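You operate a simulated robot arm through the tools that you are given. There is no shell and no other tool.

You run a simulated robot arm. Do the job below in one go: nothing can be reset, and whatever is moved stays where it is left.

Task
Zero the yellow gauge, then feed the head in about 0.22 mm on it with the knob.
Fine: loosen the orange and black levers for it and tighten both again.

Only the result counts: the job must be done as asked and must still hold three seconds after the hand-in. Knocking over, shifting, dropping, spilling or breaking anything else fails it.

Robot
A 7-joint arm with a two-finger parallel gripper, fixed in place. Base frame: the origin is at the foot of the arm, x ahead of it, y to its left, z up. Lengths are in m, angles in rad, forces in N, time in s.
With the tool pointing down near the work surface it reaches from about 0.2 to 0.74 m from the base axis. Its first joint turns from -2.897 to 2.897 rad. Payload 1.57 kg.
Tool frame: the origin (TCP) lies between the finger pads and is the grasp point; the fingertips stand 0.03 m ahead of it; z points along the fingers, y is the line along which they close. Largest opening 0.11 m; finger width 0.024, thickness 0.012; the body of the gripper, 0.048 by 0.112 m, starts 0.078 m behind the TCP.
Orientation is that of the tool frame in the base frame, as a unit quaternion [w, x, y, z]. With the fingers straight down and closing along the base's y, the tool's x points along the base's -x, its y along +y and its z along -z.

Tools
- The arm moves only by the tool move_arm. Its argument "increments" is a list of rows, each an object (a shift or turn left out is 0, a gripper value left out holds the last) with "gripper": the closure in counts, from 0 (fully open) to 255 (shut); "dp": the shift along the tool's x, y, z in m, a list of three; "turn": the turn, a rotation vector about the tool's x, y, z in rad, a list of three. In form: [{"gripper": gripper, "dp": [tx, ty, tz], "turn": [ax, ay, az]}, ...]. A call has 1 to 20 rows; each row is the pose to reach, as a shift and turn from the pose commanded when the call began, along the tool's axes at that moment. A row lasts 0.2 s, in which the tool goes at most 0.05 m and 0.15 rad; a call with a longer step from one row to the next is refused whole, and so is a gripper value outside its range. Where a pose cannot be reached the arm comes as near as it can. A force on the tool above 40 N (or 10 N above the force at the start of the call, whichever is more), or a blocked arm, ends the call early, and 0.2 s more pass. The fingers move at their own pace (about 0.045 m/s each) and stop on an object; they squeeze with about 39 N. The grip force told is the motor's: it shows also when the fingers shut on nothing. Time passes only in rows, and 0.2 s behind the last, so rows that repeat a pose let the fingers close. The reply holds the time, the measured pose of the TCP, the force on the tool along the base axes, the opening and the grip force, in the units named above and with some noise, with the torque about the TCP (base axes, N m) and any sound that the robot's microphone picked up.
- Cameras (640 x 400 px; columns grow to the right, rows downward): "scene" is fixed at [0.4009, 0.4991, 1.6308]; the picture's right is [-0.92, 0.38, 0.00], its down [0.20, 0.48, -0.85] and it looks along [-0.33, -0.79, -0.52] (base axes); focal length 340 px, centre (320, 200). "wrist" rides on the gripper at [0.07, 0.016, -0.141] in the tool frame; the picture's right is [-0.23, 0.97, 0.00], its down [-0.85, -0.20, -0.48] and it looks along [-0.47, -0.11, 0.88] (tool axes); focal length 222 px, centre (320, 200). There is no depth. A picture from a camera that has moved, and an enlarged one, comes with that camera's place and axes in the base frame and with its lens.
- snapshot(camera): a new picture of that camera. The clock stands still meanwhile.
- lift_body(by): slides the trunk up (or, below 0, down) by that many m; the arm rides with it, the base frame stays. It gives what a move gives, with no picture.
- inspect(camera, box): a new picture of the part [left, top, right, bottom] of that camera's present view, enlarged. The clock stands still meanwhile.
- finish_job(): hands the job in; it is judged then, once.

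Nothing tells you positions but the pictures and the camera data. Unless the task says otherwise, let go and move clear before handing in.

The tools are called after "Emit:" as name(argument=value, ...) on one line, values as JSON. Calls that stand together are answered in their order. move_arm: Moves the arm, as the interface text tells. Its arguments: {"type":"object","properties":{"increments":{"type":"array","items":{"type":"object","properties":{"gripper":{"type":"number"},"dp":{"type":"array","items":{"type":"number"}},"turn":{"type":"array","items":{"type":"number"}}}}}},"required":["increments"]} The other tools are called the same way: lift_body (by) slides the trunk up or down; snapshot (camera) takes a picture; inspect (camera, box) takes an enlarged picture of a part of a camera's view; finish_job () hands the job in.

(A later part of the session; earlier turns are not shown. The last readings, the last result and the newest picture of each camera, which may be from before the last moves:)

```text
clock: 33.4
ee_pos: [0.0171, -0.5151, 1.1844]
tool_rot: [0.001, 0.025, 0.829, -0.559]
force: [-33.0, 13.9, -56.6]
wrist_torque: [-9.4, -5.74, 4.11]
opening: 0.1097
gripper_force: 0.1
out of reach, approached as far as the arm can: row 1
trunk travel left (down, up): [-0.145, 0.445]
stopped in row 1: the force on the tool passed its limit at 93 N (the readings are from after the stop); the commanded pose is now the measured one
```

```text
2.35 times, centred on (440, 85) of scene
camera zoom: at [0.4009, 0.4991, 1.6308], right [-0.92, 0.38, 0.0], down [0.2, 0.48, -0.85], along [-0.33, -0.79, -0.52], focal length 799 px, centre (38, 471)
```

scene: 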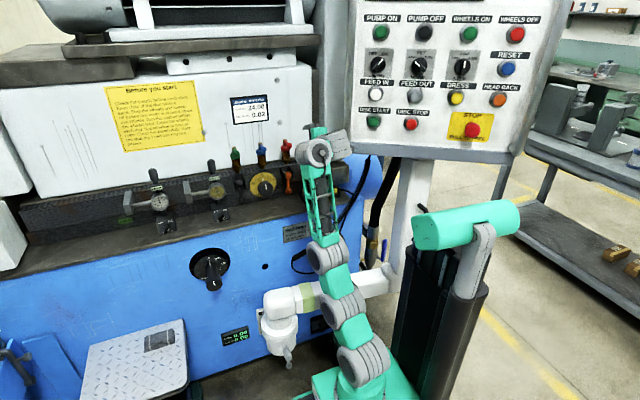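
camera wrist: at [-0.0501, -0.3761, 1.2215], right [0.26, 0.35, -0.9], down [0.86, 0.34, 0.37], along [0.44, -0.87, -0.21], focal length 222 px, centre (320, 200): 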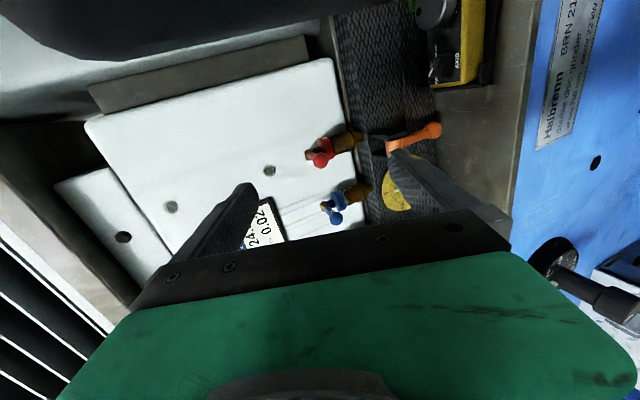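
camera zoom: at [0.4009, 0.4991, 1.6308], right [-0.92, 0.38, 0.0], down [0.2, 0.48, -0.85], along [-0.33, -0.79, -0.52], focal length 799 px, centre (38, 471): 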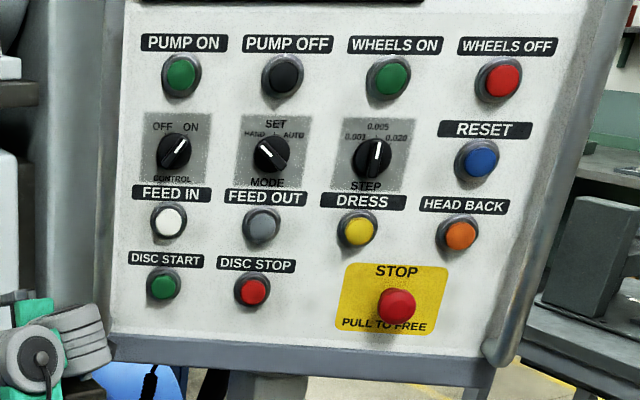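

The wrist stack is pressing up against the cabinet's lower corner; panel switches look unchanged. Lowering the trunk is the cleanest way to release the contact.

Emit:
lift_body(by=-0.1)

Emit:
inspect(camera="scene", box=[220, 110, 440, 400])

```text
clock: 34.8
ee_pos: [0.0226, -0.5121, 1.0888]
tool_rot: [-0.003, 0.017, 0.827, -0.562]
force: [0.0, 0.3, 0.0]
wrist_torque: [0.0, 0.0, -0.02]
opening: 0.11
gripper_force: 0.1
trunk travel left (down, up): [-0.045, 0.545]
```

```text
1.38 times, centred on (330, 255) of scene
camera zoom: at [0.4009, 0.4991, 1.6308], right [-0.92, 0.38, 0.0], down [0.2, 0.48, -0.85], along [-0.33, -0.79, -0.52], focal length 468 px, centre (306, 124)
```

zoom: 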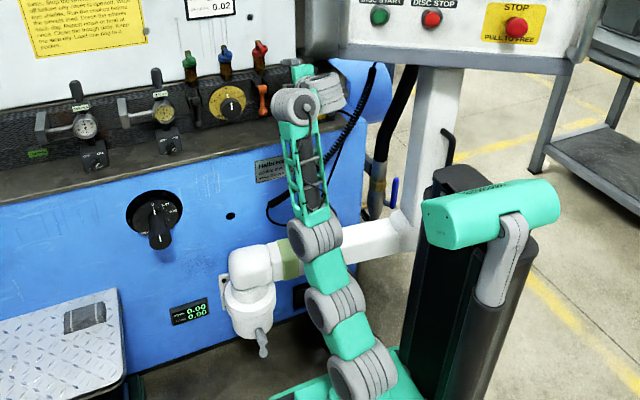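

Contact is released. The disc on the wrist is the back of the last joint, so a roll limit may be what's blocking; I'll roll +90° (camera below, the arm's neutral roll), moving away from the cabinet, and test pitching up.

Emit:
move_arm(increments=[{"dp": [-0.02, 0, 0]}, {"dp": [-0.04, 0, 0]}, {"dp": [-0.06, 0, 0]}, {"dp": [-0.08, 0, 0]}, {"dp": [-0.08, 0, 0], "turn": [0, 0, 0.145]}, {"dp": [-0.08, 0, 0], "turn": [0, 0, 0.29]}, {"dp": [-0.08, 0, 0], "turn": [0, 0, 0.435]}, {"dp": [-0.08, 0, 0], "turn": [0, 0, 0.58]}, {"dp": [-0.08, 0, 0], "turn": [0, 0, 0.725]}, {"dp": [-0.08, 0, 0], "turn": [0, 0, 0.87]}, {"dp": [-0.08, 0, 0], "turn": [0, 0, 1.015]}, {"dp": [-0.08, 0, 0], "turn": [0, 0, 1.16]}, {"dp": [-0.08, 0, 0], "turn": [0, 0, 1.305]}, {"dp": [-0.08, 0, 0], "turn": [0, 0, 1.45]}, {"dp": [-0.08, 0, 0], "turn": [0, 0, 1.571]}])

Emit:
inspect(camera="scene", box=[220, 110, 440, 400])

Emit:
snapshot(camera="wrist")

```text
clock: 38.0
ee_pos: [0.1028, -0.5162, 1.092]
tool_rot: [0.395, 0.598, 0.571, -0.399]
force: [0.1, -0.1, 1.1]
wrist_torque: [-0.01, 0.01, 0.02]
opening: 0.1097
gripper_force: 0.1
out of reach, approached as far as the arm can: row 1, 2, 3, 14, 15
trunk travel left (down, up): [-0.045, 0.545]
```

```text
1.38 times, centred on (330, 255) of scene
camera zoom: at [0.4009, 0.4991, 1.6308], right [-0.92, 0.38, 0.0], down [0.2, 0.48, -0.85], along [-0.33, -0.79, -0.52], focal length 468 px, centre (306, 124)
```

zoom: 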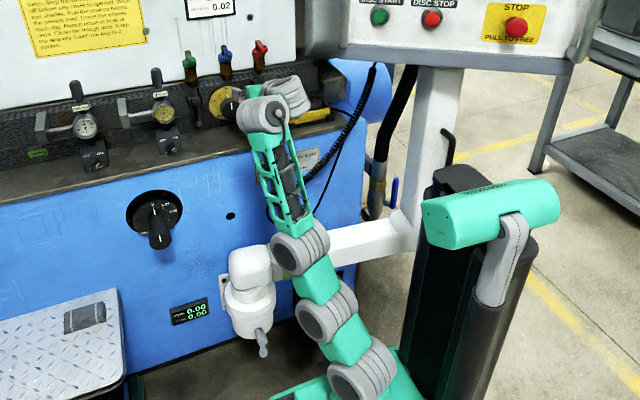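

```text
taken
camera wrist: at [0.1237, -0.3619, 1.0787], right [0.97, -0.12, 0.23], down [-0.21, 0.14, 0.97], along [-0.14, -0.98, 0.11], focal length 222 px, centre (320, 200)
```

wrist: 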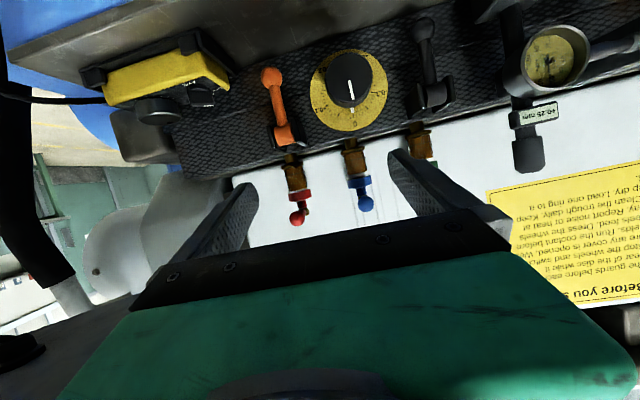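

The upside-down view works well too. Now a small test: pitch up from this roll in three small rows.

Emit:
move_arm(increments=[{"turn": [0, -0.08, 0]}, {"turn": [0, -0.16, 0]}, {"turn": [0, -0.24, 0]}])

Emit:
inspect(camera="scene", box=[220, 110, 440, 400])

```text
clock: 38.8
ee_pos: [0.104, -0.5184, 1.1004]
tool_rot: [0.415, 0.583, 0.557, -0.422]
force: [1.1, 0.0, -0.2]
wrist_torque: [0.0, -0.02, -0.01]
opening: 0.1099
gripper_force: 0.0
out of reach, approached as far as the arm can: row 1, 2, 3
trunk travel left (down, up): [-0.045, 0.545]
```

```text
1.38 times, centred on (330, 255) of scene
camera zoom: at [0.4009, 0.4991, 1.6308], right [-0.92, 0.38, 0.0], down [0.2, 0.48, -0.85], along [-0.33, -0.79, -0.52], focal length 468 px, centre (306, 124)
```

zoom: 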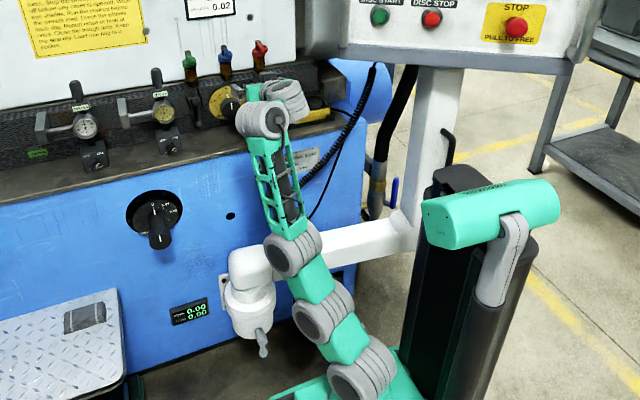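

Pitch is still limited. I need to understand the arm's structure better, so I'll enlarge it in detail.

Emit:
inspect(camera="scene", box=[270, 160, 350, 270])

Emit:
inspect(camera="scene", box=[270, 250, 400, 400])

```text
3.64 times, centred on (310, 215) of scene
camera zoom: at [0.4009, 0.4991, 1.6308], right [-0.92, 0.38, 0.0], down [0.2, 0.48, -0.85], along [-0.33, -0.79, -0.52], focal length 1235 px, centre (356, 146)
```

zoom: 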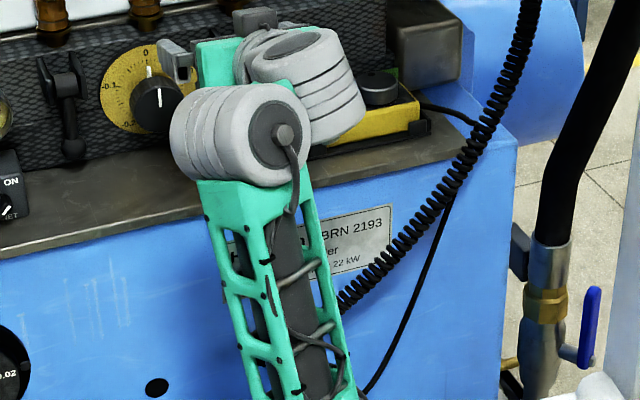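

```text
2.67 times, centred on (335, 325) of scene
camera zoom: at [0.4009, 0.4991, 1.6308], right [-0.92, 0.38, 0.0], down [0.2, 0.48, -0.85], along [-0.33, -0.79, -0.52], focal length 905 px, centre (280, -133)
```

zoom: 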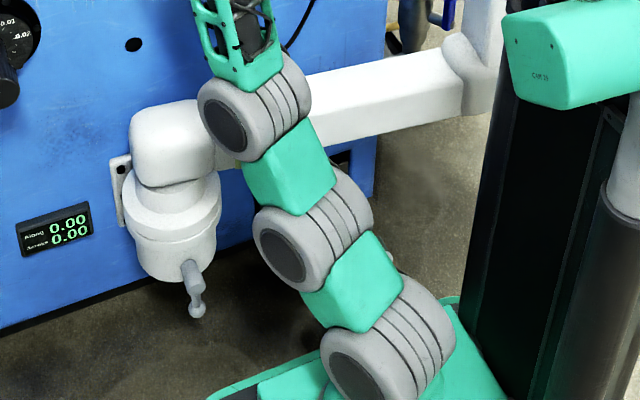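

Key insight: the last roll moved the whole arm instead of just the last joint, so joint 7 was at its limit. The free direction is the other way (camera on top), so I'll roll back through 180° to camera-on-top in this elbow-up posture.

Emit:
move_arm(increments=[{"turn": [0, 0, -0.145]}, {"turn": [0, 0, -0.29]}, {"turn": [0, 0, -0.435]}, {"turn": [0, 0, -0.58]}, {"turn": [0, 0, -0.725]}, {"turn": [0, 0, -0.87]}, {"turn": [0, 0, -1.015]}, {"turn": [0, 0, -1.16]}, {"turn": [0, 0, -1.305]}, {"turn": [0, 0, -1.45]}, {"turn": [0, 0, -1.571]}])

Emit:
move_arm(increments=[{"turn": [0, 0, -0.145]}, {"turn": [0, 0, -0.29]}, {"turn": [0, 0, -0.435]}, {"turn": [0, 0, -0.58]}, {"turn": [0, 0, -0.725]}, {"turn": [0, 0, -0.87]}, {"turn": [0, 0, -1.015]}, {"turn": [0, 0, -1.16]}, {"turn": [0, 0, -1.305]}, {"turn": [0, 0, -1.45]}, {"turn": [0, 0, -1.571]}])

Emit:
inspect(camera="scene", box=[220, 110, 440, 400])

Emit:
snapshot(camera="wrist")

```text
clock: 41.2
ee_pos: [0.104, -0.52, 1.1001]
tool_rot: [-0.006, 0.017, 0.805, -0.592]
force: [0.4, -0.1, -0.2]
wrist_torque: [-0.01, 0.0, 0.0]
opening: 0.1098
gripper_force: 0.1
trunk travel left (down, up): [-0.045, 0.545]
```

```text
clock: 43.6
ee_pos: [0.0711, -0.5392, 1.0862]
tool_rot: [-0.383, -0.532, 0.608, -0.447]
force: [-0.2, -4.1, -2.0]
wrist_torque: [-0.1, 0.01, 0.0]
opening: 0.1102
gripper_force: 0.0
out of reach, approached as far as the arm can: row 2, 3, 4, 9, 10, 11
trunk travel left (down, up): [-0.045, 0.545]
```

```text
1.38 times, centred on (330, 255) of scene
camera zoom: at [0.4009, 0.4991, 1.6308], right [-0.92, 0.38, 0.0], down [0.2, 0.48, -0.85], along [-0.33, -0.79, -0.52], focal length 468 px, centre (306, 124)
```

zoom: 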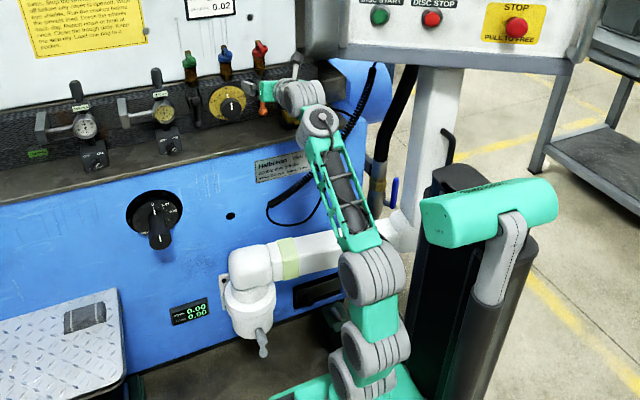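

```text
taken
camera wrist: at [0.0431, -0.4272, 1.1941], right [-0.93, 0.1, -0.35], down [0.31, 0.71, -0.63], along [0.18, -0.7, -0.69], focal length 222 px, centre (320, 200)
```

wrist: 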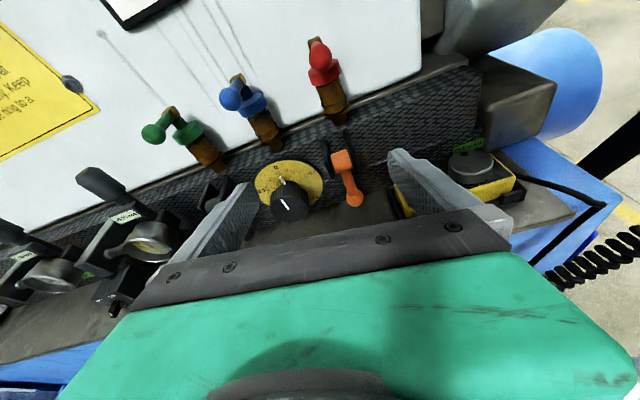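

Camera is on top with the elbow now to the other side. Test pitching up from here (about tool +y), small steps.

Emit:
move_arm(increments=[{"dp": [-0.01, 0, 0], "turn": [0, 0.08, 0]}, {"dp": [-0.02, 0, 0], "turn": [0, 0.16, 0]}, {"dp": [-0.03, 0, 0], "turn": [0, 0.24, 0]}, {"dp": [-0.03, 0, 0], "turn": [0, 0.31, 0]}])

Emit:
inspect(camera="scene", box=[220, 110, 440, 400])

```text
clock: 44.6
ee_pos: [0.0683, -0.5276, 1.0582]
tool_rot: [-0.469, -0.452, 0.54, -0.533]
force: [-0.4, 0.5, -0.4]
wrist_torque: [-0.01, -0.02, 0.0]
opening: 0.1102
gripper_force: 0.1
out of reach, approached as far as the arm can: row 2, 3, 4
trunk travel left (down, up): [-0.045, 0.545]
```

```text
1.38 times, centred on (330, 255) of scene
camera zoom: at [0.4009, 0.4991, 1.6308], right [-0.92, 0.38, 0.0], down [0.2, 0.48, -0.85], along [-0.33, -0.79, -0.52], focal length 468 px, centre (306, 124)
```

zoom: 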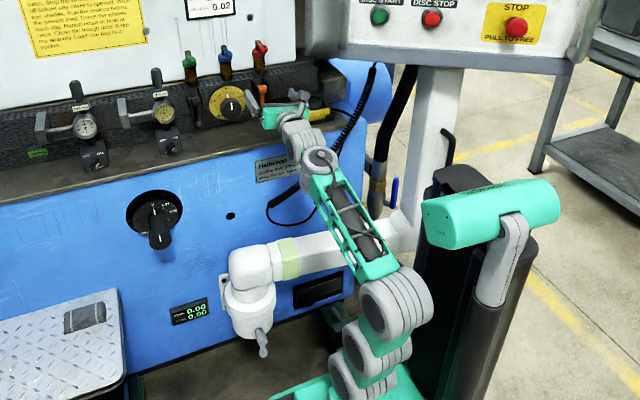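

The hand is now horizontal and in position (0.068,-0.528,1.058). Next I move sideways to stand in front of the yellow gauge (x≈0.33) at the same distance.

Emit:
move_arm(increments=[{"dp": [-0.007, -0.025, 0]}, {"dp": [-0.014, -0.05, 0]}, {"dp": [-0.02, -0.075, 0]}, {"dp": [-0.027, -0.1, 0]}, {"dp": [-0.034, -0.125, 0]}, {"dp": [-0.04, -0.15, 0]}, {"dp": [-0.047, -0.175, 0]}, {"dp": [-0.054, -0.2, 0]}, {"dp": [-0.06, -0.225, 0]}, {"dp": [-0.067, -0.255, 0]}])

Emit:
snapshot(camera="scene")

Emit:
snapshot(camera="wrist")

```text
clock: 46.8
ee_pos: [0.3159, -0.5352, 0.995]
tool_rot: [-0.473, -0.453, 0.54, -0.529]
force: [-0.2, -0.7, 0.0]
wrist_torque: [-0.01, 0.02, -0.05]
opening: 0.1098
gripper_force: 0.0
out of reach, approached as far as the arm can: row 1, 2, 3, 4, 5, 6, 7, 8, 9, 10
trunk travel left (down, up): [-0.045, 0.545]
```

```text
taken
```

scene: 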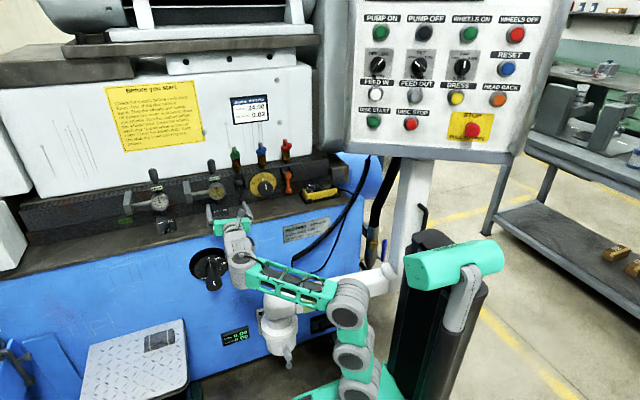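

```text
taken
camera wrist: at [0.2949, -0.3937, 1.0596], right [-0.93, 0.03, -0.36], down [0.33, 0.46, -0.82], along [0.14, -0.89, -0.44], focal length 222 px, centre (320, 200)
```

wrist: 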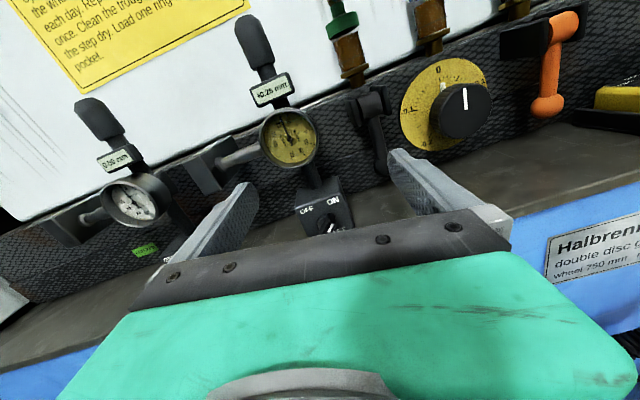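

The hand is now right in front of the gauge with good posture. I'll enlarge the gauge from here.

Emit:
inspect(camera="wrist", box=[190, 60, 390, 240])

Emit:
inspect(camera="wrist", box=[240, 65, 340, 180])

Emit:
inspect(camera="wrist", box=[370, 40, 510, 170])

Emit:
inspect(camera="scene", box=[130, 150, 260, 240])

```text
2.22 times, centred on (290, 150) of wrist
camera zoom: at [0.2949, -0.3937, 1.0596], right [-0.93, 0.03, -0.36], down [0.33, 0.46, -0.82], along [0.14, -0.89, -0.44], focal length 494 px, centre (387, 311)
```

zoom: 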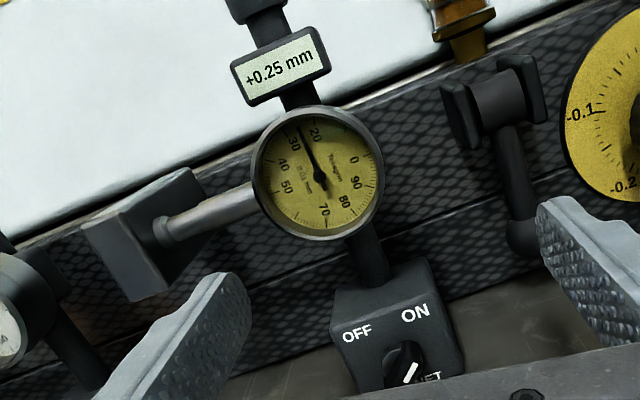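

```text
3.48 times, centred on (290, 122) of wrist
camera zoom: at [0.2949, -0.3937, 1.0596], right [-0.93, 0.03, -0.36], down [0.33, 0.46, -0.82], along [0.14, -0.89, -0.44], focal length 773 px, centre (424, 470)
```

zoom: 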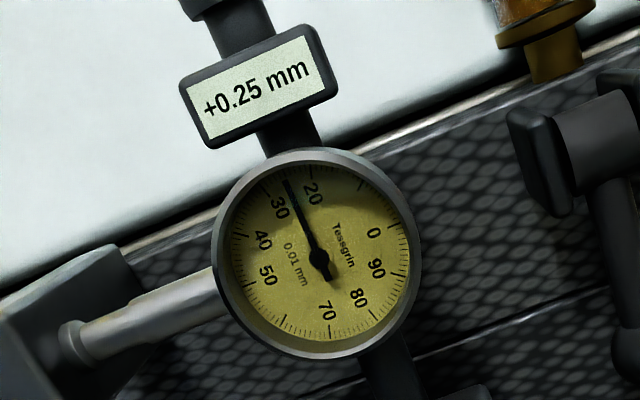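

```text
3.08 times, centred on (440, 105) of wrist
camera zoom: at [0.2949, -0.3937, 1.0596], right [-0.93, 0.03, -0.36], down [0.33, 0.46, -0.82], along [0.14, -0.89, -0.44], focal length 684 px, centre (-49, 492)
```

zoom: 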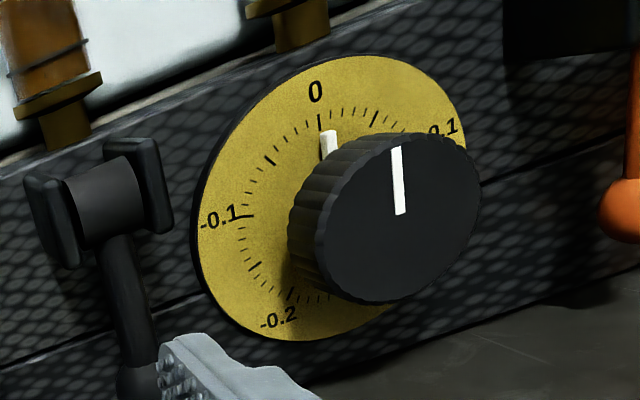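

```text
4.44 times, centred on (195, 195) of scene
camera zoom: at [0.4009, 0.4991, 1.6308], right [-0.92, 0.38, 0.0], down [0.2, 0.48, -0.85], along [-0.33, -0.79, -0.52], focal length 1509 px, centre (876, 222)
```

zoom: 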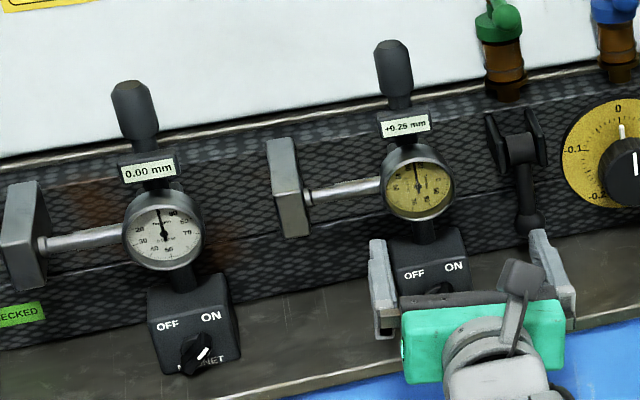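

The dial face is at about (0.333,-0.615,1.025), bezel Ø≈57 mm; numbers run counter-clockwise so 0 must come ~90° CCW up to the needle. I'll roll the hand to close vertically (clear of the plunger rod) and centre on the gauge.

Emit:
move_arm(increments=[{"dp": [0.005, -0.005, -0.005], "turn": [0, 0, 0.142]}, {"dp": [0.01, -0.01, -0.01], "turn": [0, 0, 0.284]}, {"dp": [0.015, -0.013, -0.01], "turn": [0, 0, 0.426]}, {"dp": [0.02, -0.016, -0.01], "turn": [0, 0, 0.568]}, {"dp": [0.025, -0.02, -0.01], "turn": [0, 0, 0.71]}, {"dp": [0.027, -0.021, -0.01], "turn": [0, 0, 0.852]}, {"dp": [0.027, -0.021, -0.01], "turn": [0, 0, 0.994]}, {"dp": [0.027, -0.021, -0.01], "turn": [0, 0, 1.136]}, {"dp": [0.027, -0.021, -0.01], "turn": [0, 0, 1.278]}, {"dp": [0.027, -0.021, -0.01], "turn": [0, 0, 1.419]}, {"dp": [0.027, -0.021, -0.01], "turn": [0, 0, 1.419]}])

Emit:
snapshot(camera="wrist")

Emit:
inspect(camera="scene", box=[130, 150, 260, 240])

```text
clock: 49.2
ee_pos: [0.3347, -0.5237, 1.0243]
tool_rot: [0.015, -0.008, -0.706, 0.708]
force: [0.4, 0.3, -0.3]
wrist_torque: [0.0, -0.03, 0.04]
opening: 0.1098
gripper_force: 0.1
trunk travel left (down, up): [-0.045, 0.545]
```

```text
taken
camera wrist: at [0.2692, -0.3823, 1.0083], right [0.22, -0.01, -0.98], down [0.87, 0.45, 0.19], along [0.44, -0.89, 0.11], focal length 222 px, centre (320, 200)
```

wrist: 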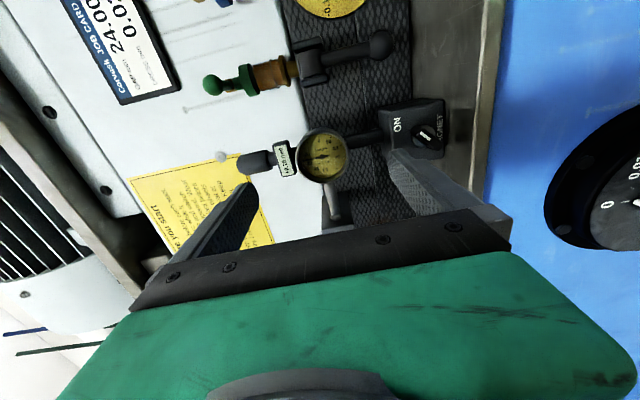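

```text
4.44 times, centred on (195, 195) of scene
camera zoom: at [0.4009, 0.4991, 1.6308], right [-0.92, 0.38, 0.0], down [0.2, 0.48, -0.85], along [-0.33, -0.79, -0.52], focal length 1509 px, centre (876, 222)
```

zoom: 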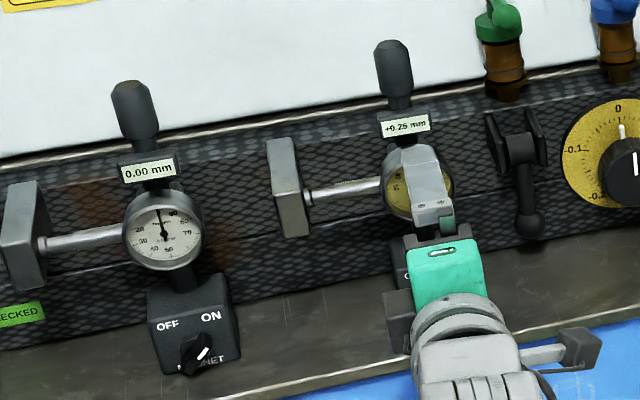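

Pose is exact and fully reachable. I'll re-measure the gauge from this viewpoint.

Emit:
inspect(camera="wrist", box=[220, 110, 420, 235])

```text
3.20 times, centred on (320, 172) of wrist
camera zoom: at [0.2692, -0.3823, 1.0083], right [0.22, -0.01, -0.98], down [0.87, 0.45, 0.19], along [0.44, -0.89, 0.11], focal length 711 px, centre (320, 288)
```

zoom: 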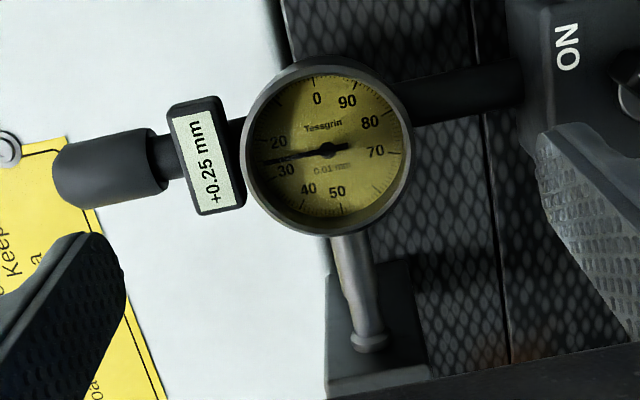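

Gauge centre confirmed at about (0.333,-0.6135,1.023). I'll partly close the fingers and approach straight in, stopping with tips just at the bezel.

Emit:
move_arm(increments=[{"gripper": 75, "dp": [0, 0, 0], "turn": [-0.001, -0.011, 0.003]}, {"dp": [0, 0.001, 0.02], "turn": [-0.002, -0.022, 0.006]}, {"dp": [0, 0.001, 0.04], "turn": [-0.003, -0.033, 0.01]}, {"dp": [-0.0005, 0.001, 0.055], "turn": [-0.003, -0.033, 0.01]}, {"dp": [-0.0005, 0.001, 0.06], "turn": [-0.003, -0.033, 0.01]}])

Emit:
snapshot(camera="wrist")

Emit:
inspect(camera="scene", box=[160, 150, 260, 220])

```text
clock: 50.4
ee_pos: [0.3341, -0.5847, 1.0213]
tool_rot: [-0.001, -0.002, 0.707, -0.707]
force: [-0.1, 0.3, -0.1]
wrist_torque: [0.03, 0.0, -0.04]
opening: 0.0778
gripper_force: 0.1
trunk travel left (down, up): [-0.045, 0.545]
```

```text
taken
camera wrist: at [0.2635, -0.4441, 1.0063], right [0.22, 0.0, -0.97], down [0.85, 0.48, 0.2], along [0.47, -0.88, 0.11], focal length 222 px, centre (320, 200)
```

wrist: 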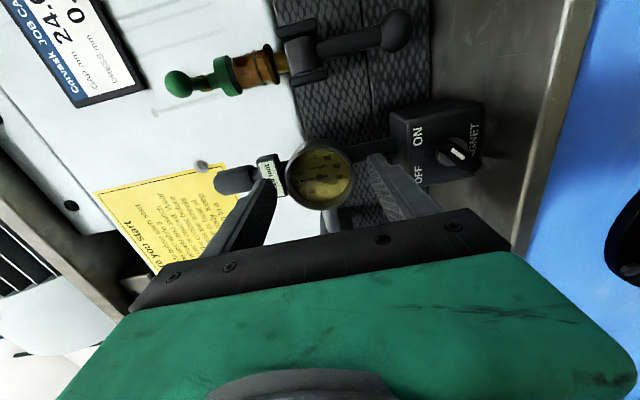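

```text
5.71 times, centred on (210, 185) of scene
camera zoom: at [0.4009, 0.4991, 1.6308], right [-0.92, 0.38, 0.0], down [0.2, 0.48, -0.85], along [-0.33, -0.79, -0.52], focal length 1940 px, centre (949, 286)
```

zoom: 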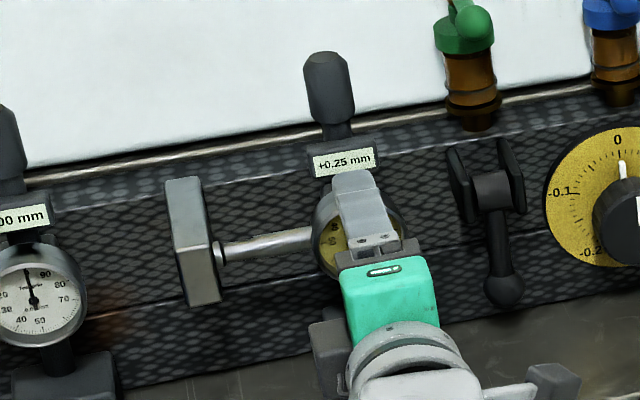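

I check centring of the gauge between the fingertips.

Emit:
inspect(camera="wrist", box=[210, 120, 450, 260])

```text
2.67 times, centred on (330, 190) of wrist
camera zoom: at [0.2635, -0.4441, 1.0063], right [0.22, 0.0, -0.97], down [0.85, 0.48, 0.2], along [0.47, -0.88, 0.11], focal length 592 px, centre (293, 227)
```

zoom: 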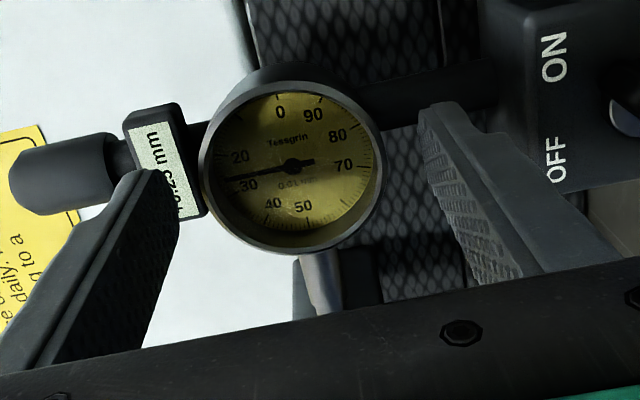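

Centred within ~2 mm; I correct z by +2.4 mm, advance 10 mm over the bezel and close.

Emit:
move_arm(increments=[{"dp": [0, -0.0024, 0]}, {"dp": [0, -0.0024, 0.005]}, {"dp": [0, -0.0024, 0.0105]}, {"gripper": 150, "dp": [0, -0.0024, 0.0105]}, {"dp": [0, -0.0024, 0.0105]}, {"dp": [0, -0.0024, 0.0105]}, {"dp": [0, -0.0024, 0.0105]}])

Emit:
inspect(camera="wrist", box=[210, 120, 450, 260])

Emit:
inspect(camera="scene", box=[160, 150, 260, 220])

```text
clock: 52.0
ee_pos: [0.3344, -0.5964, 1.0229]
tool_rot: [-0.001, -0.002, 0.708, -0.706]
force: [-2.0, 3.5, -2.1]
wrist_torque: [0.37, -0.01, 0.08]
opening: 0.0574
gripper_force: 39.2
trunk travel left (down, up): [-0.045, 0.545]
```

```text
2.67 times, centred on (330, 190) of wrist
camera zoom: at [0.2643, -0.4558, 1.0075], right [0.22, 0.0, -0.97], down [0.86, 0.48, 0.2], along [0.47, -0.88, 0.1], focal length 592 px, centre (293, 227)
```

zoom: 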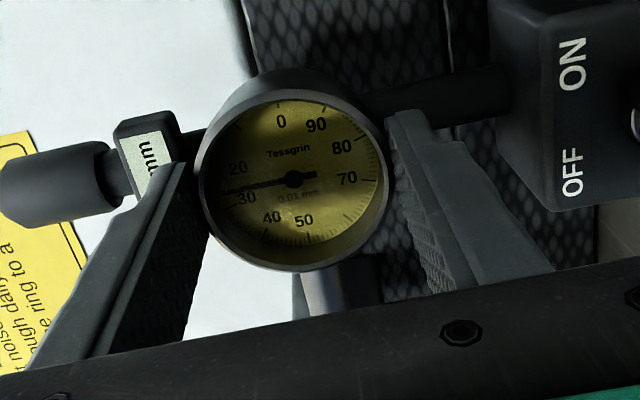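

```text
5.71 times, centred on (210, 185) of scene
camera zoom: at [0.4009, 0.4991, 1.6308], right [-0.92, 0.38, 0.0], down [0.2, 0.48, -0.85], along [-0.33, -0.79, -0.52], focal length 1940 px, centre (949, 286)
```

zoom: 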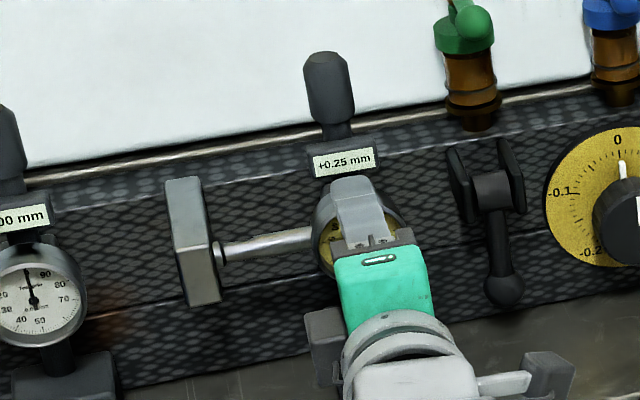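

Bezel gripped (57 mm) with small reaction forces. I turn a test 17° CCW and read the display.

Emit:
move_arm(increments=[{"turn": [0, 0, -0.075]}, {"turn": [0, 0, -0.15]}, {"turn": [0, 0, -0.225]}, {"turn": [0, 0, -0.3]}])

Emit:
inspect(camera="scene", box=[160, 150, 260, 220])

Emit:
inspect(camera="wrist", box=[210, 120, 450, 260])

```text
clock: 53.0
ee_pos: [0.3381, -0.5956, 1.0232]
tool_rot: [-0.106, -0.11, 0.699, -0.698]
force: [13.3, 2.2, -20.6]
wrist_torque: [0.61, -1.17, 0.46]
opening: 0.0643
gripper_force: 18.1
trunk travel left (down, up): [-0.045, 0.545]
```

```text
5.71 times, centred on (210, 185) of scene
camera zoom: at [0.4009, 0.4991, 1.6308], right [-0.92, 0.38, 0.0], down [0.2, 0.48, -0.85], along [-0.33, -0.79, -0.52], focal length 1940 px, centre (949, 286)
```

zoom: 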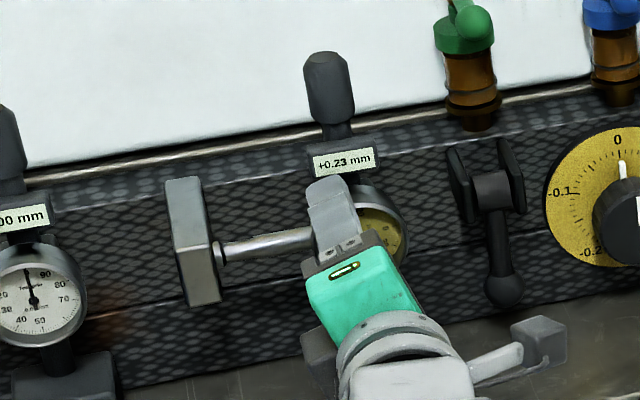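

```text
2.67 times, centred on (330, 190) of wrist
camera zoom: at [0.2651, -0.4564, 1.0289], right [-0.08, 0.0, -1.0], down [0.87, 0.48, -0.07], along [0.48, -0.88, -0.04], focal length 592 px, centre (293, 227)
```

zoom: 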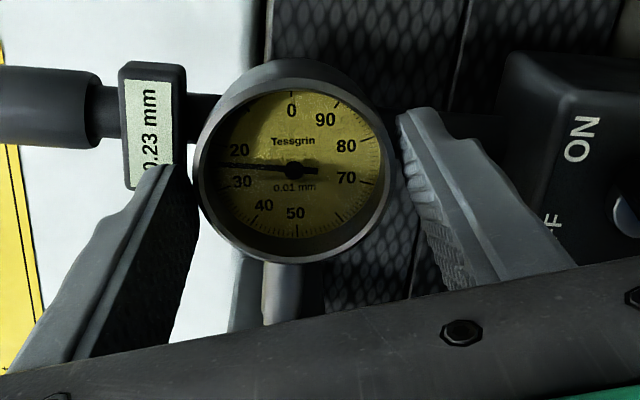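

The reading dropped to +0.23: right direction, but with some slip. I continue turning in the same direction and watch forces.

Emit:
move_arm(increments=[{"gripper": 255, "turn": [0, 0, -0.05]}, {"turn": [0, 0, -0.1]}, {"turn": [0, 0, -0.15]}, {"turn": [0, 0, -0.2]}])

Emit:
inspect(camera="scene", box=[160, 150, 260, 220])

Emit:
inspect(camera="wrist", box=[210, 120, 450, 260])

```text
clock: 54.0
ee_pos: [0.337, -0.5964, 1.0225]
tool_rot: [-0.175, -0.179, 0.686, -0.683]
force: [12.6, 1.1, -26.0]
wrist_torque: [0.53, -2.63, 0.31]
opening: 0.0726
gripper_force: 39.2
trunk travel left (down, up): [-0.045, 0.545]
```

```text
5.71 times, centred on (210, 185) of scene
camera zoom: at [0.4009, 0.4991, 1.6308], right [-0.92, 0.38, 0.0], down [0.2, 0.48, -0.85], along [-0.33, -0.79, -0.52], focal length 1940 px, centre (949, 286)
```

zoom: 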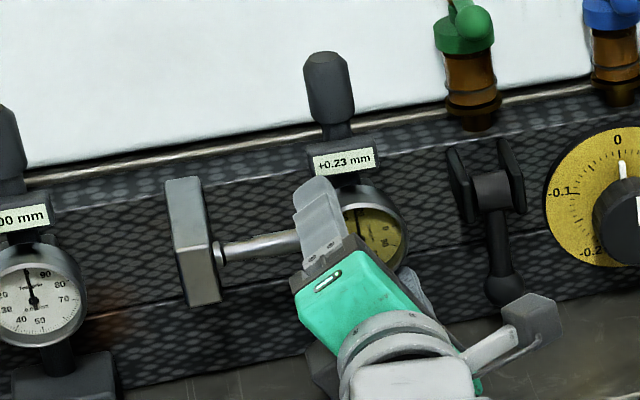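

```text
2.67 times, centred on (330, 190) of wrist
camera zoom: at [0.2671, -0.4568, 1.0424], right [-0.27, 0.0, -0.96], down [0.84, 0.48, -0.24], along [0.46, -0.88, -0.13], focal length 592 px, centre (293, 227)
```

zoom: 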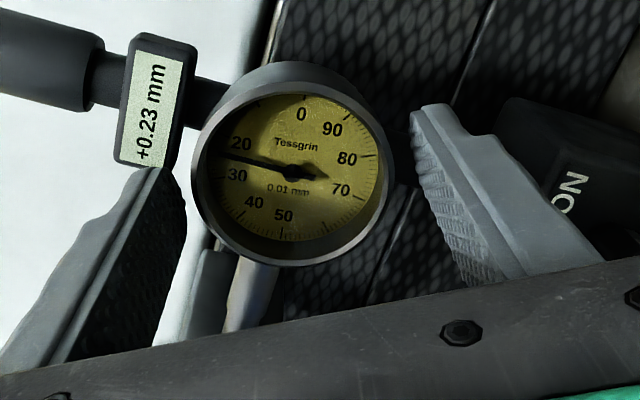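

The fingers are catching on something behind the bezel (opening 73 mm, reading unchanged). I'll open, back out, and re-grip only the front few millimetres.

Emit:
move_arm(increments=[{"turn": [0, 0, 0.1]}, {"turn": [0, 0, 0.2]}, {"gripper": 70, "turn": [0, 0, 0.2]}, {"turn": [0, 0, 0.2]}, {"dp": [0, 0, -0.01], "turn": [0, 0, 0.2]}, {"dp": [0, 0, -0.02], "turn": [0, 0, 0.2]}, {"dp": [0, 0, -0.03], "turn": [0, 0, 0.2]}])

Emit:
snapshot(camera="wrist")

Emit:
inspect(camera="wrist", box=[220, 90, 400, 230])

Emit:
inspect(camera="scene", box=[180, 150, 250, 220])

```text
clock: 55.6
ee_pos: [0.3337, -0.5655, 1.0265]
tool_rot: [0.106, 0.106, -0.698, 0.701]
force: [1.1, -0.3, 0.2]
wrist_torque: [-0.03, 0.03, -0.01]
opening: 0.0799
gripper_force: 0.0
trunk travel left (down, up): [-0.045, 0.545]
```

```text
taken
camera wrist: at [0.2619, -0.4249, 1.0305], right [-0.07, 0.0, -1.0], down [0.88, 0.48, -0.07], along [0.48, -0.88, -0.03], focal length 222 px, centre (320, 200)
```

wrist: 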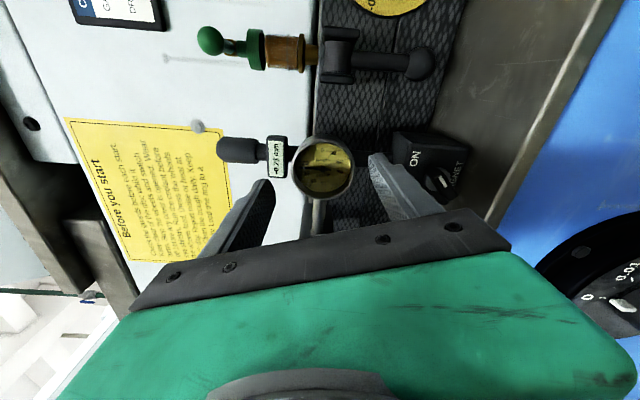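

```text
2.86 times, centred on (310, 160) of wrist
camera zoom: at [0.2619, -0.4249, 1.0305], right [-0.07, 0.0, -1.0], down [0.88, 0.48, -0.07], along [0.48, -0.88, -0.03], focal length 635 px, centre (349, 314)
```

zoom: 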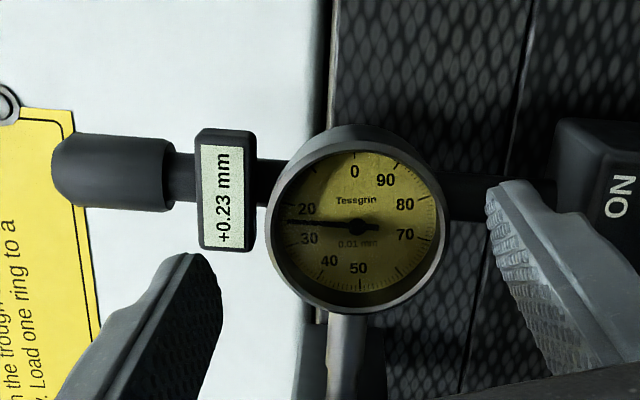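

```text
5.71 times, centred on (215, 185) of scene
camera zoom: at [0.4009, 0.4991, 1.6308], right [-0.92, 0.38, 0.0], down [0.2, 0.48, -0.85], along [-0.33, -0.79, -0.52], focal length 1940 px, centre (920, 286)
```

zoom: 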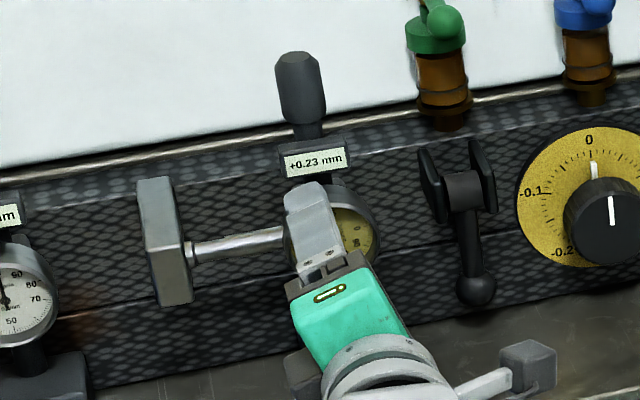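

The bezel held at +0.23, so the bezel is the zeroing control. I'll roll forward to get stroke, then re-grip only the front ~5 mm.

Emit:
move_arm(increments=[{"dp": [-0.001, 0.003, 0], "turn": [0, 0, 0.13]}, {"dp": [-0.001, 0.003, 0], "turn": [0, 0, 0.26]}, {"dp": [-0.001, 0.003, 0], "turn": [0, 0, 0.39]}, {"dp": [-0.001, 0.003, 0], "turn": [0, 0, 0.52]}, {"dp": [-0.001, 0.003, 0], "turn": [0, 0, 0.65]}, {"dp": [-0.001, 0.003, 0.015], "turn": [0, 0, 0.65]}, {"dp": [-0.001, 0.003, 0.0245], "turn": [0, 0, 0.65]}, {"gripper": 150, "dp": [-0.001, 0.003, 0.0245], "turn": [0, 0, 0.65]}, {"dp": [-0.001, 0.003, 0.0245], "turn": [0, 0, 0.65]}, {"dp": [-0.001, 0.003, 0.0245], "turn": [0, 0, 0.65]}])

Emit:
inspect(camera="wrist", box=[210, 100, 450, 260])

Emit:
inspect(camera="scene", box=[180, 150, 250, 220])

```text
clock: 57.8
ee_pos: [0.334, -0.5903, 1.0222]
tool_rot: [-0.123, -0.121, -0.696, 0.697]
force: [0.5, 0.0, -0.4]
wrist_torque: [0.07, 0.0, 0.05]
opening: 0.0572
gripper_force: 28.3
trunk travel left (down, up): [-0.045, 0.545]
```

```text
2.50 times, centred on (330, 180) of wrist
camera zoom: at [0.2723, -0.4504, 0.983], right [0.55, 0.0, -0.84], down [0.74, 0.48, 0.48], along [0.4, -0.88, 0.26], focal length 555 px, centre (295, 250)
```

zoom: 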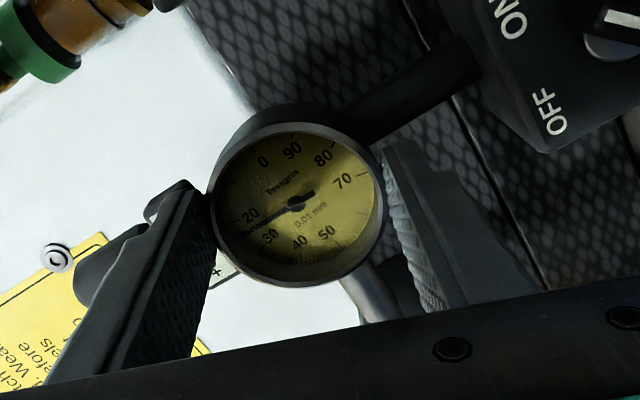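

```text
5.71 times, centred on (215, 185) of scene
camera zoom: at [0.4009, 0.4991, 1.6308], right [-0.92, 0.38, 0.0], down [0.2, 0.48, -0.85], along [-0.33, -0.79, -0.52], focal length 1940 px, centre (920, 286)
```

zoom: 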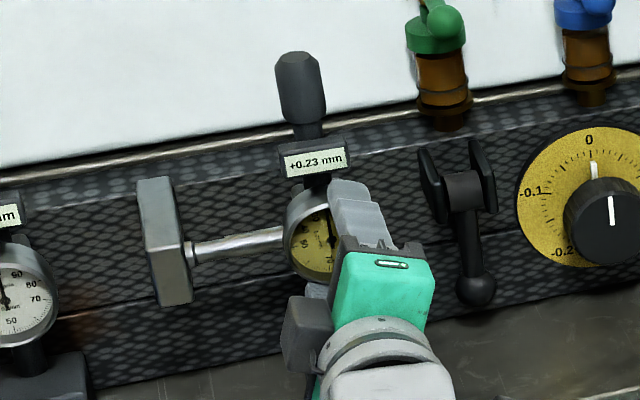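

Clean round grip at 57 mm with almost no side force. Turning about 23° first.

Emit:
move_arm(increments=[{"gripper": 255, "turn": [0, 0, 0]}, {"turn": [0, 0, -0.08]}, {"turn": [0, 0, -0.16]}, {"turn": [0, 0, -0.24]}, {"turn": [0, 0, -0.32]}, {"turn": [0, 0, -0.4]}])

Emit:
inspect(camera="wrist", box=[210, 100, 450, 260])

Emit:
inspect(camera="scene", box=[180, 150, 250, 220])

```text
clock: 59.2
ee_pos: [0.3335, -0.59, 1.0237]
tool_rot: [0.019, 0.019, -0.707, 0.707]
force: [-2.0, -0.2, 0.2]
wrist_torque: [0.41, -0.01, -0.03]
opening: 0.057
gripper_force: 39.1
trunk travel left (down, up): [-0.045, 0.545]
```

```text
2.50 times, centred on (330, 180) of wrist
camera zoom: at [0.2619, -0.4502, 1.0103], right [0.17, 0.0, -0.98], down [0.86, 0.48, 0.15], along [0.47, -0.88, 0.09], focal length 555 px, centre (295, 250)
```

zoom: 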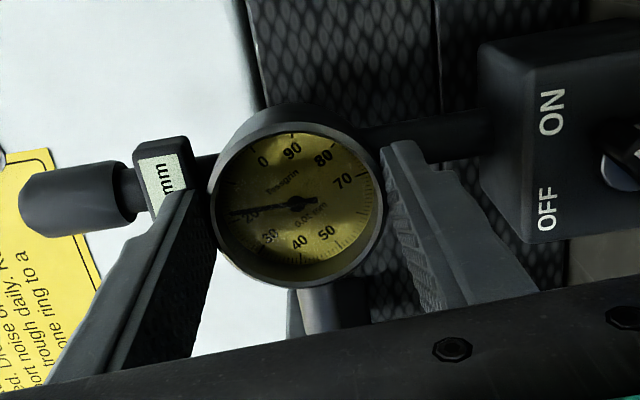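

```text
5.71 times, centred on (215, 185) of scene
camera zoom: at [0.4009, 0.4991, 1.6308], right [-0.92, 0.38, 0.0], down [0.2, 0.48, -0.85], along [-0.33, -0.79, -0.52], focal length 1940 px, centre (920, 286)
```

zoom: 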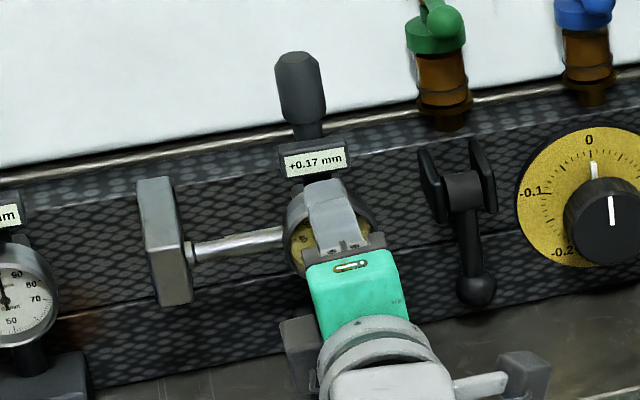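

Works cleanly: +0.17 now. Continue 31° more, then re-grip.

Emit:
move_arm(increments=[{"turn": [0, 0, -0.08]}, {"turn": [0, 0, -0.16]}, {"turn": [0, 0, -0.24]}, {"turn": [0, 0, -0.32]}, {"turn": [0, 0, -0.4]}, {"turn": [0, 0, -0.48]}, {"turn": [0, 0, -0.55]}])

Emit:
inspect(camera="scene", box=[180, 150, 250, 220])

```text
clock: 60.8
ee_pos: [0.3325, -0.591, 1.0238]
tool_rot: [0.209, 0.21, -0.674, 0.677]
force: [-2.3, -4.3, 5.5]
wrist_torque: [-0.38, -0.05, -0.12]
opening: 0.0571
gripper_force: 39.4
trunk travel left (down, up): [-0.045, 0.545]
```

```text
5.71 times, centred on (215, 185) of scene
camera zoom: at [0.4009, 0.4991, 1.6308], right [-0.92, 0.38, 0.0], down [0.2, 0.48, -0.85], along [-0.33, -0.79, -0.52], focal length 1940 px, centre (920, 286)
```

zoom: 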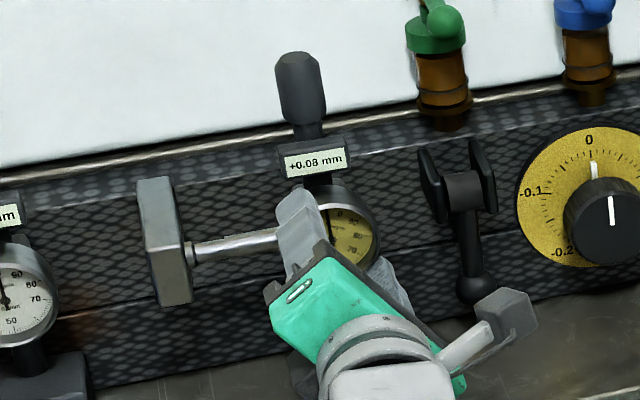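

+0.08 left. I release, back off 20 mm, roll back ~40°, re-grip and continue.

Emit:
move_arm(increments=[{"gripper": 70}, {"gripper": 70}, {"dp": [0, 0, -0.02]}, {"dp": [0, 0, -0.02], "turn": [0, 0, 0.14]}, {"dp": [0, 0, -0.02], "turn": [0, 0, 0.28]}, {"dp": [0, 0, -0.02], "turn": [0, 0, 0.42]}, {"dp": [0, 0, -0.02], "turn": [0, 0, 0.56]}, {"dp": [0, 0, -0.02], "turn": [0, 0, 0.7]}, {"dp": [0, 0, -0.01], "turn": [0, 0, 0.7]}, {"dp": [0, 0, 0.0], "turn": [0, 0, 0.7]}, {"gripper": 150, "dp": [0, 0, 0], "turn": [0, 0, 0.7]}, {"gripper": 255, "dp": [0, 0, 0], "turn": [0, 0, 0.7]}, {"dp": [0, 0, 0], "turn": [0, 0, 0.7]}, {"dp": [0, 0, 0], "turn": [0, 0, 0.62]}, {"dp": [0, 0, 0], "turn": [0, 0, 0.54]}, {"dp": [0, 0, 0], "turn": [0, 0, 0.46]}, {"dp": [0, 0, 0], "turn": [0, 0, 0.38]}, {"dp": [0, 0, 0], "turn": [0, 0, 0.3]}])

Emit:
inspect(camera="scene", box=[180, 150, 250, 220])

Emit:
inspect(camera="wrist", box=[210, 100, 450, 260])

```text
clock: 64.6
ee_pos: [0.3334, -0.5899, 1.0223]
tool_rot: [0.107, 0.108, -0.698, 0.7]
force: [0.4, 0.0, 2.5]
wrist_torque: [0.39, 0.0, -0.02]
opening: 0.0572
gripper_force: 39.1
trunk travel left (down, up): [-0.045, 0.545]
```

```text
5.71 times, centred on (215, 185) of scene
camera zoom: at [0.4009, 0.4991, 1.6308], right [-0.92, 0.38, 0.0], down [0.2, 0.48, -0.85], along [-0.33, -0.79, -0.52], focal length 1940 px, centre (920, 286)
```

zoom: 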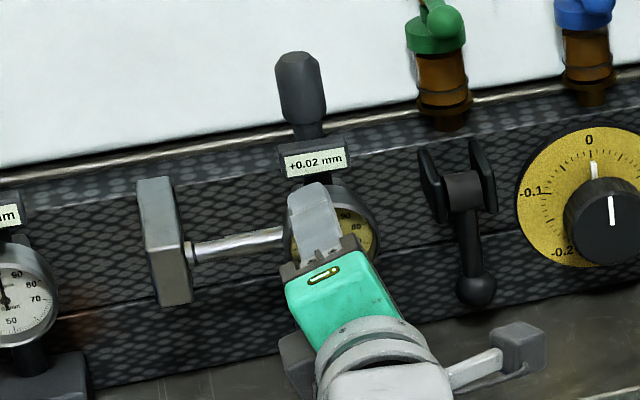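

```text
2.50 times, centred on (330, 180) of wrist
camera zoom: at [0.2622, -0.4496, 1.0282], right [-0.07, 0.0, -1.0], down [0.87, 0.48, -0.07], along [0.48, -0.88, -0.03], focal length 555 px, centre (295, 250)
```

zoom: 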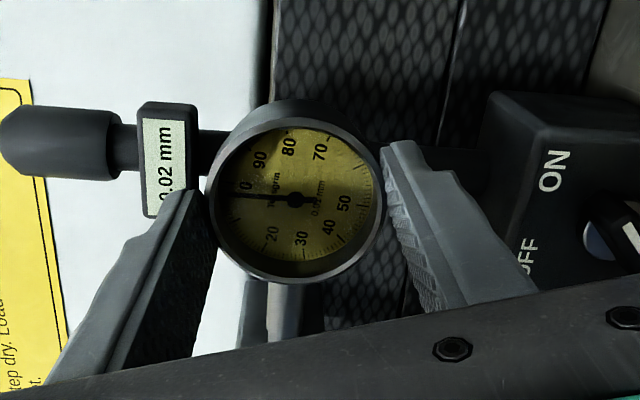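

+0.02 remaining; about 0.11 rad more.

Emit:
move_arm(increments=[{"turn": [0, 0, -0.055]}, {"turn": [0, 0, -0.11]}, {"turn": [0, 0, -0.11]}])

Emit:
inspect(camera="scene", box=[190, 155, 230, 190])

Emit:
inspect(camera="wrist", box=[260, 120, 380, 230])

```text
clock: 65.4
ee_pos: [0.3343, -0.5889, 1.0229]
tool_rot: [0.144, 0.145, -0.691, 0.694]
force: [2.6, -1.3, 4.1]
wrist_torque: [0.09, 0.0, 0.11]
opening: 0.0573
gripper_force: 39.0
trunk travel left (down, up): [-0.045, 0.545]
```

```text
11.43 times, centred on (210, 172) of scene
camera zoom: at [0.4009, 0.4991, 1.6308], right [-0.92, 0.38, 0.0], down [0.2, 0.48, -0.85], along [-0.33, -0.79, -0.52], focal length 3880 px, centre (1577, 514)
```

zoom: 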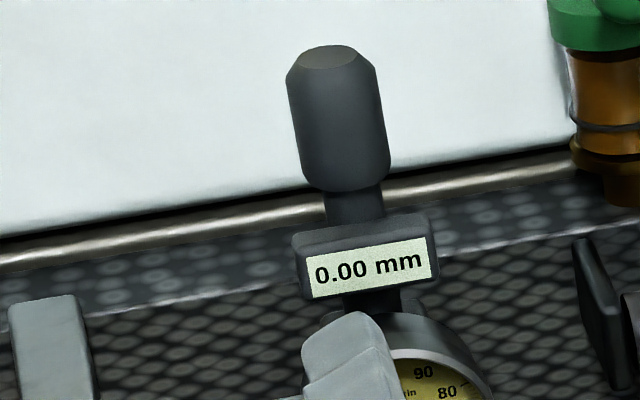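

```text
3.64 times, centred on (320, 175) of wrist
camera zoom: at [0.2631, -0.4495, 1.0359], right [-0.18, 0.0, -0.98], down [0.86, 0.48, -0.16], along [0.47, -0.88, -0.08], focal length 808 px, centre (320, 291)
```

zoom: 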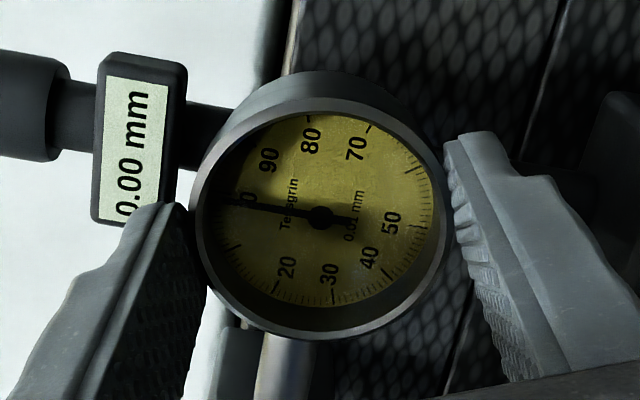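

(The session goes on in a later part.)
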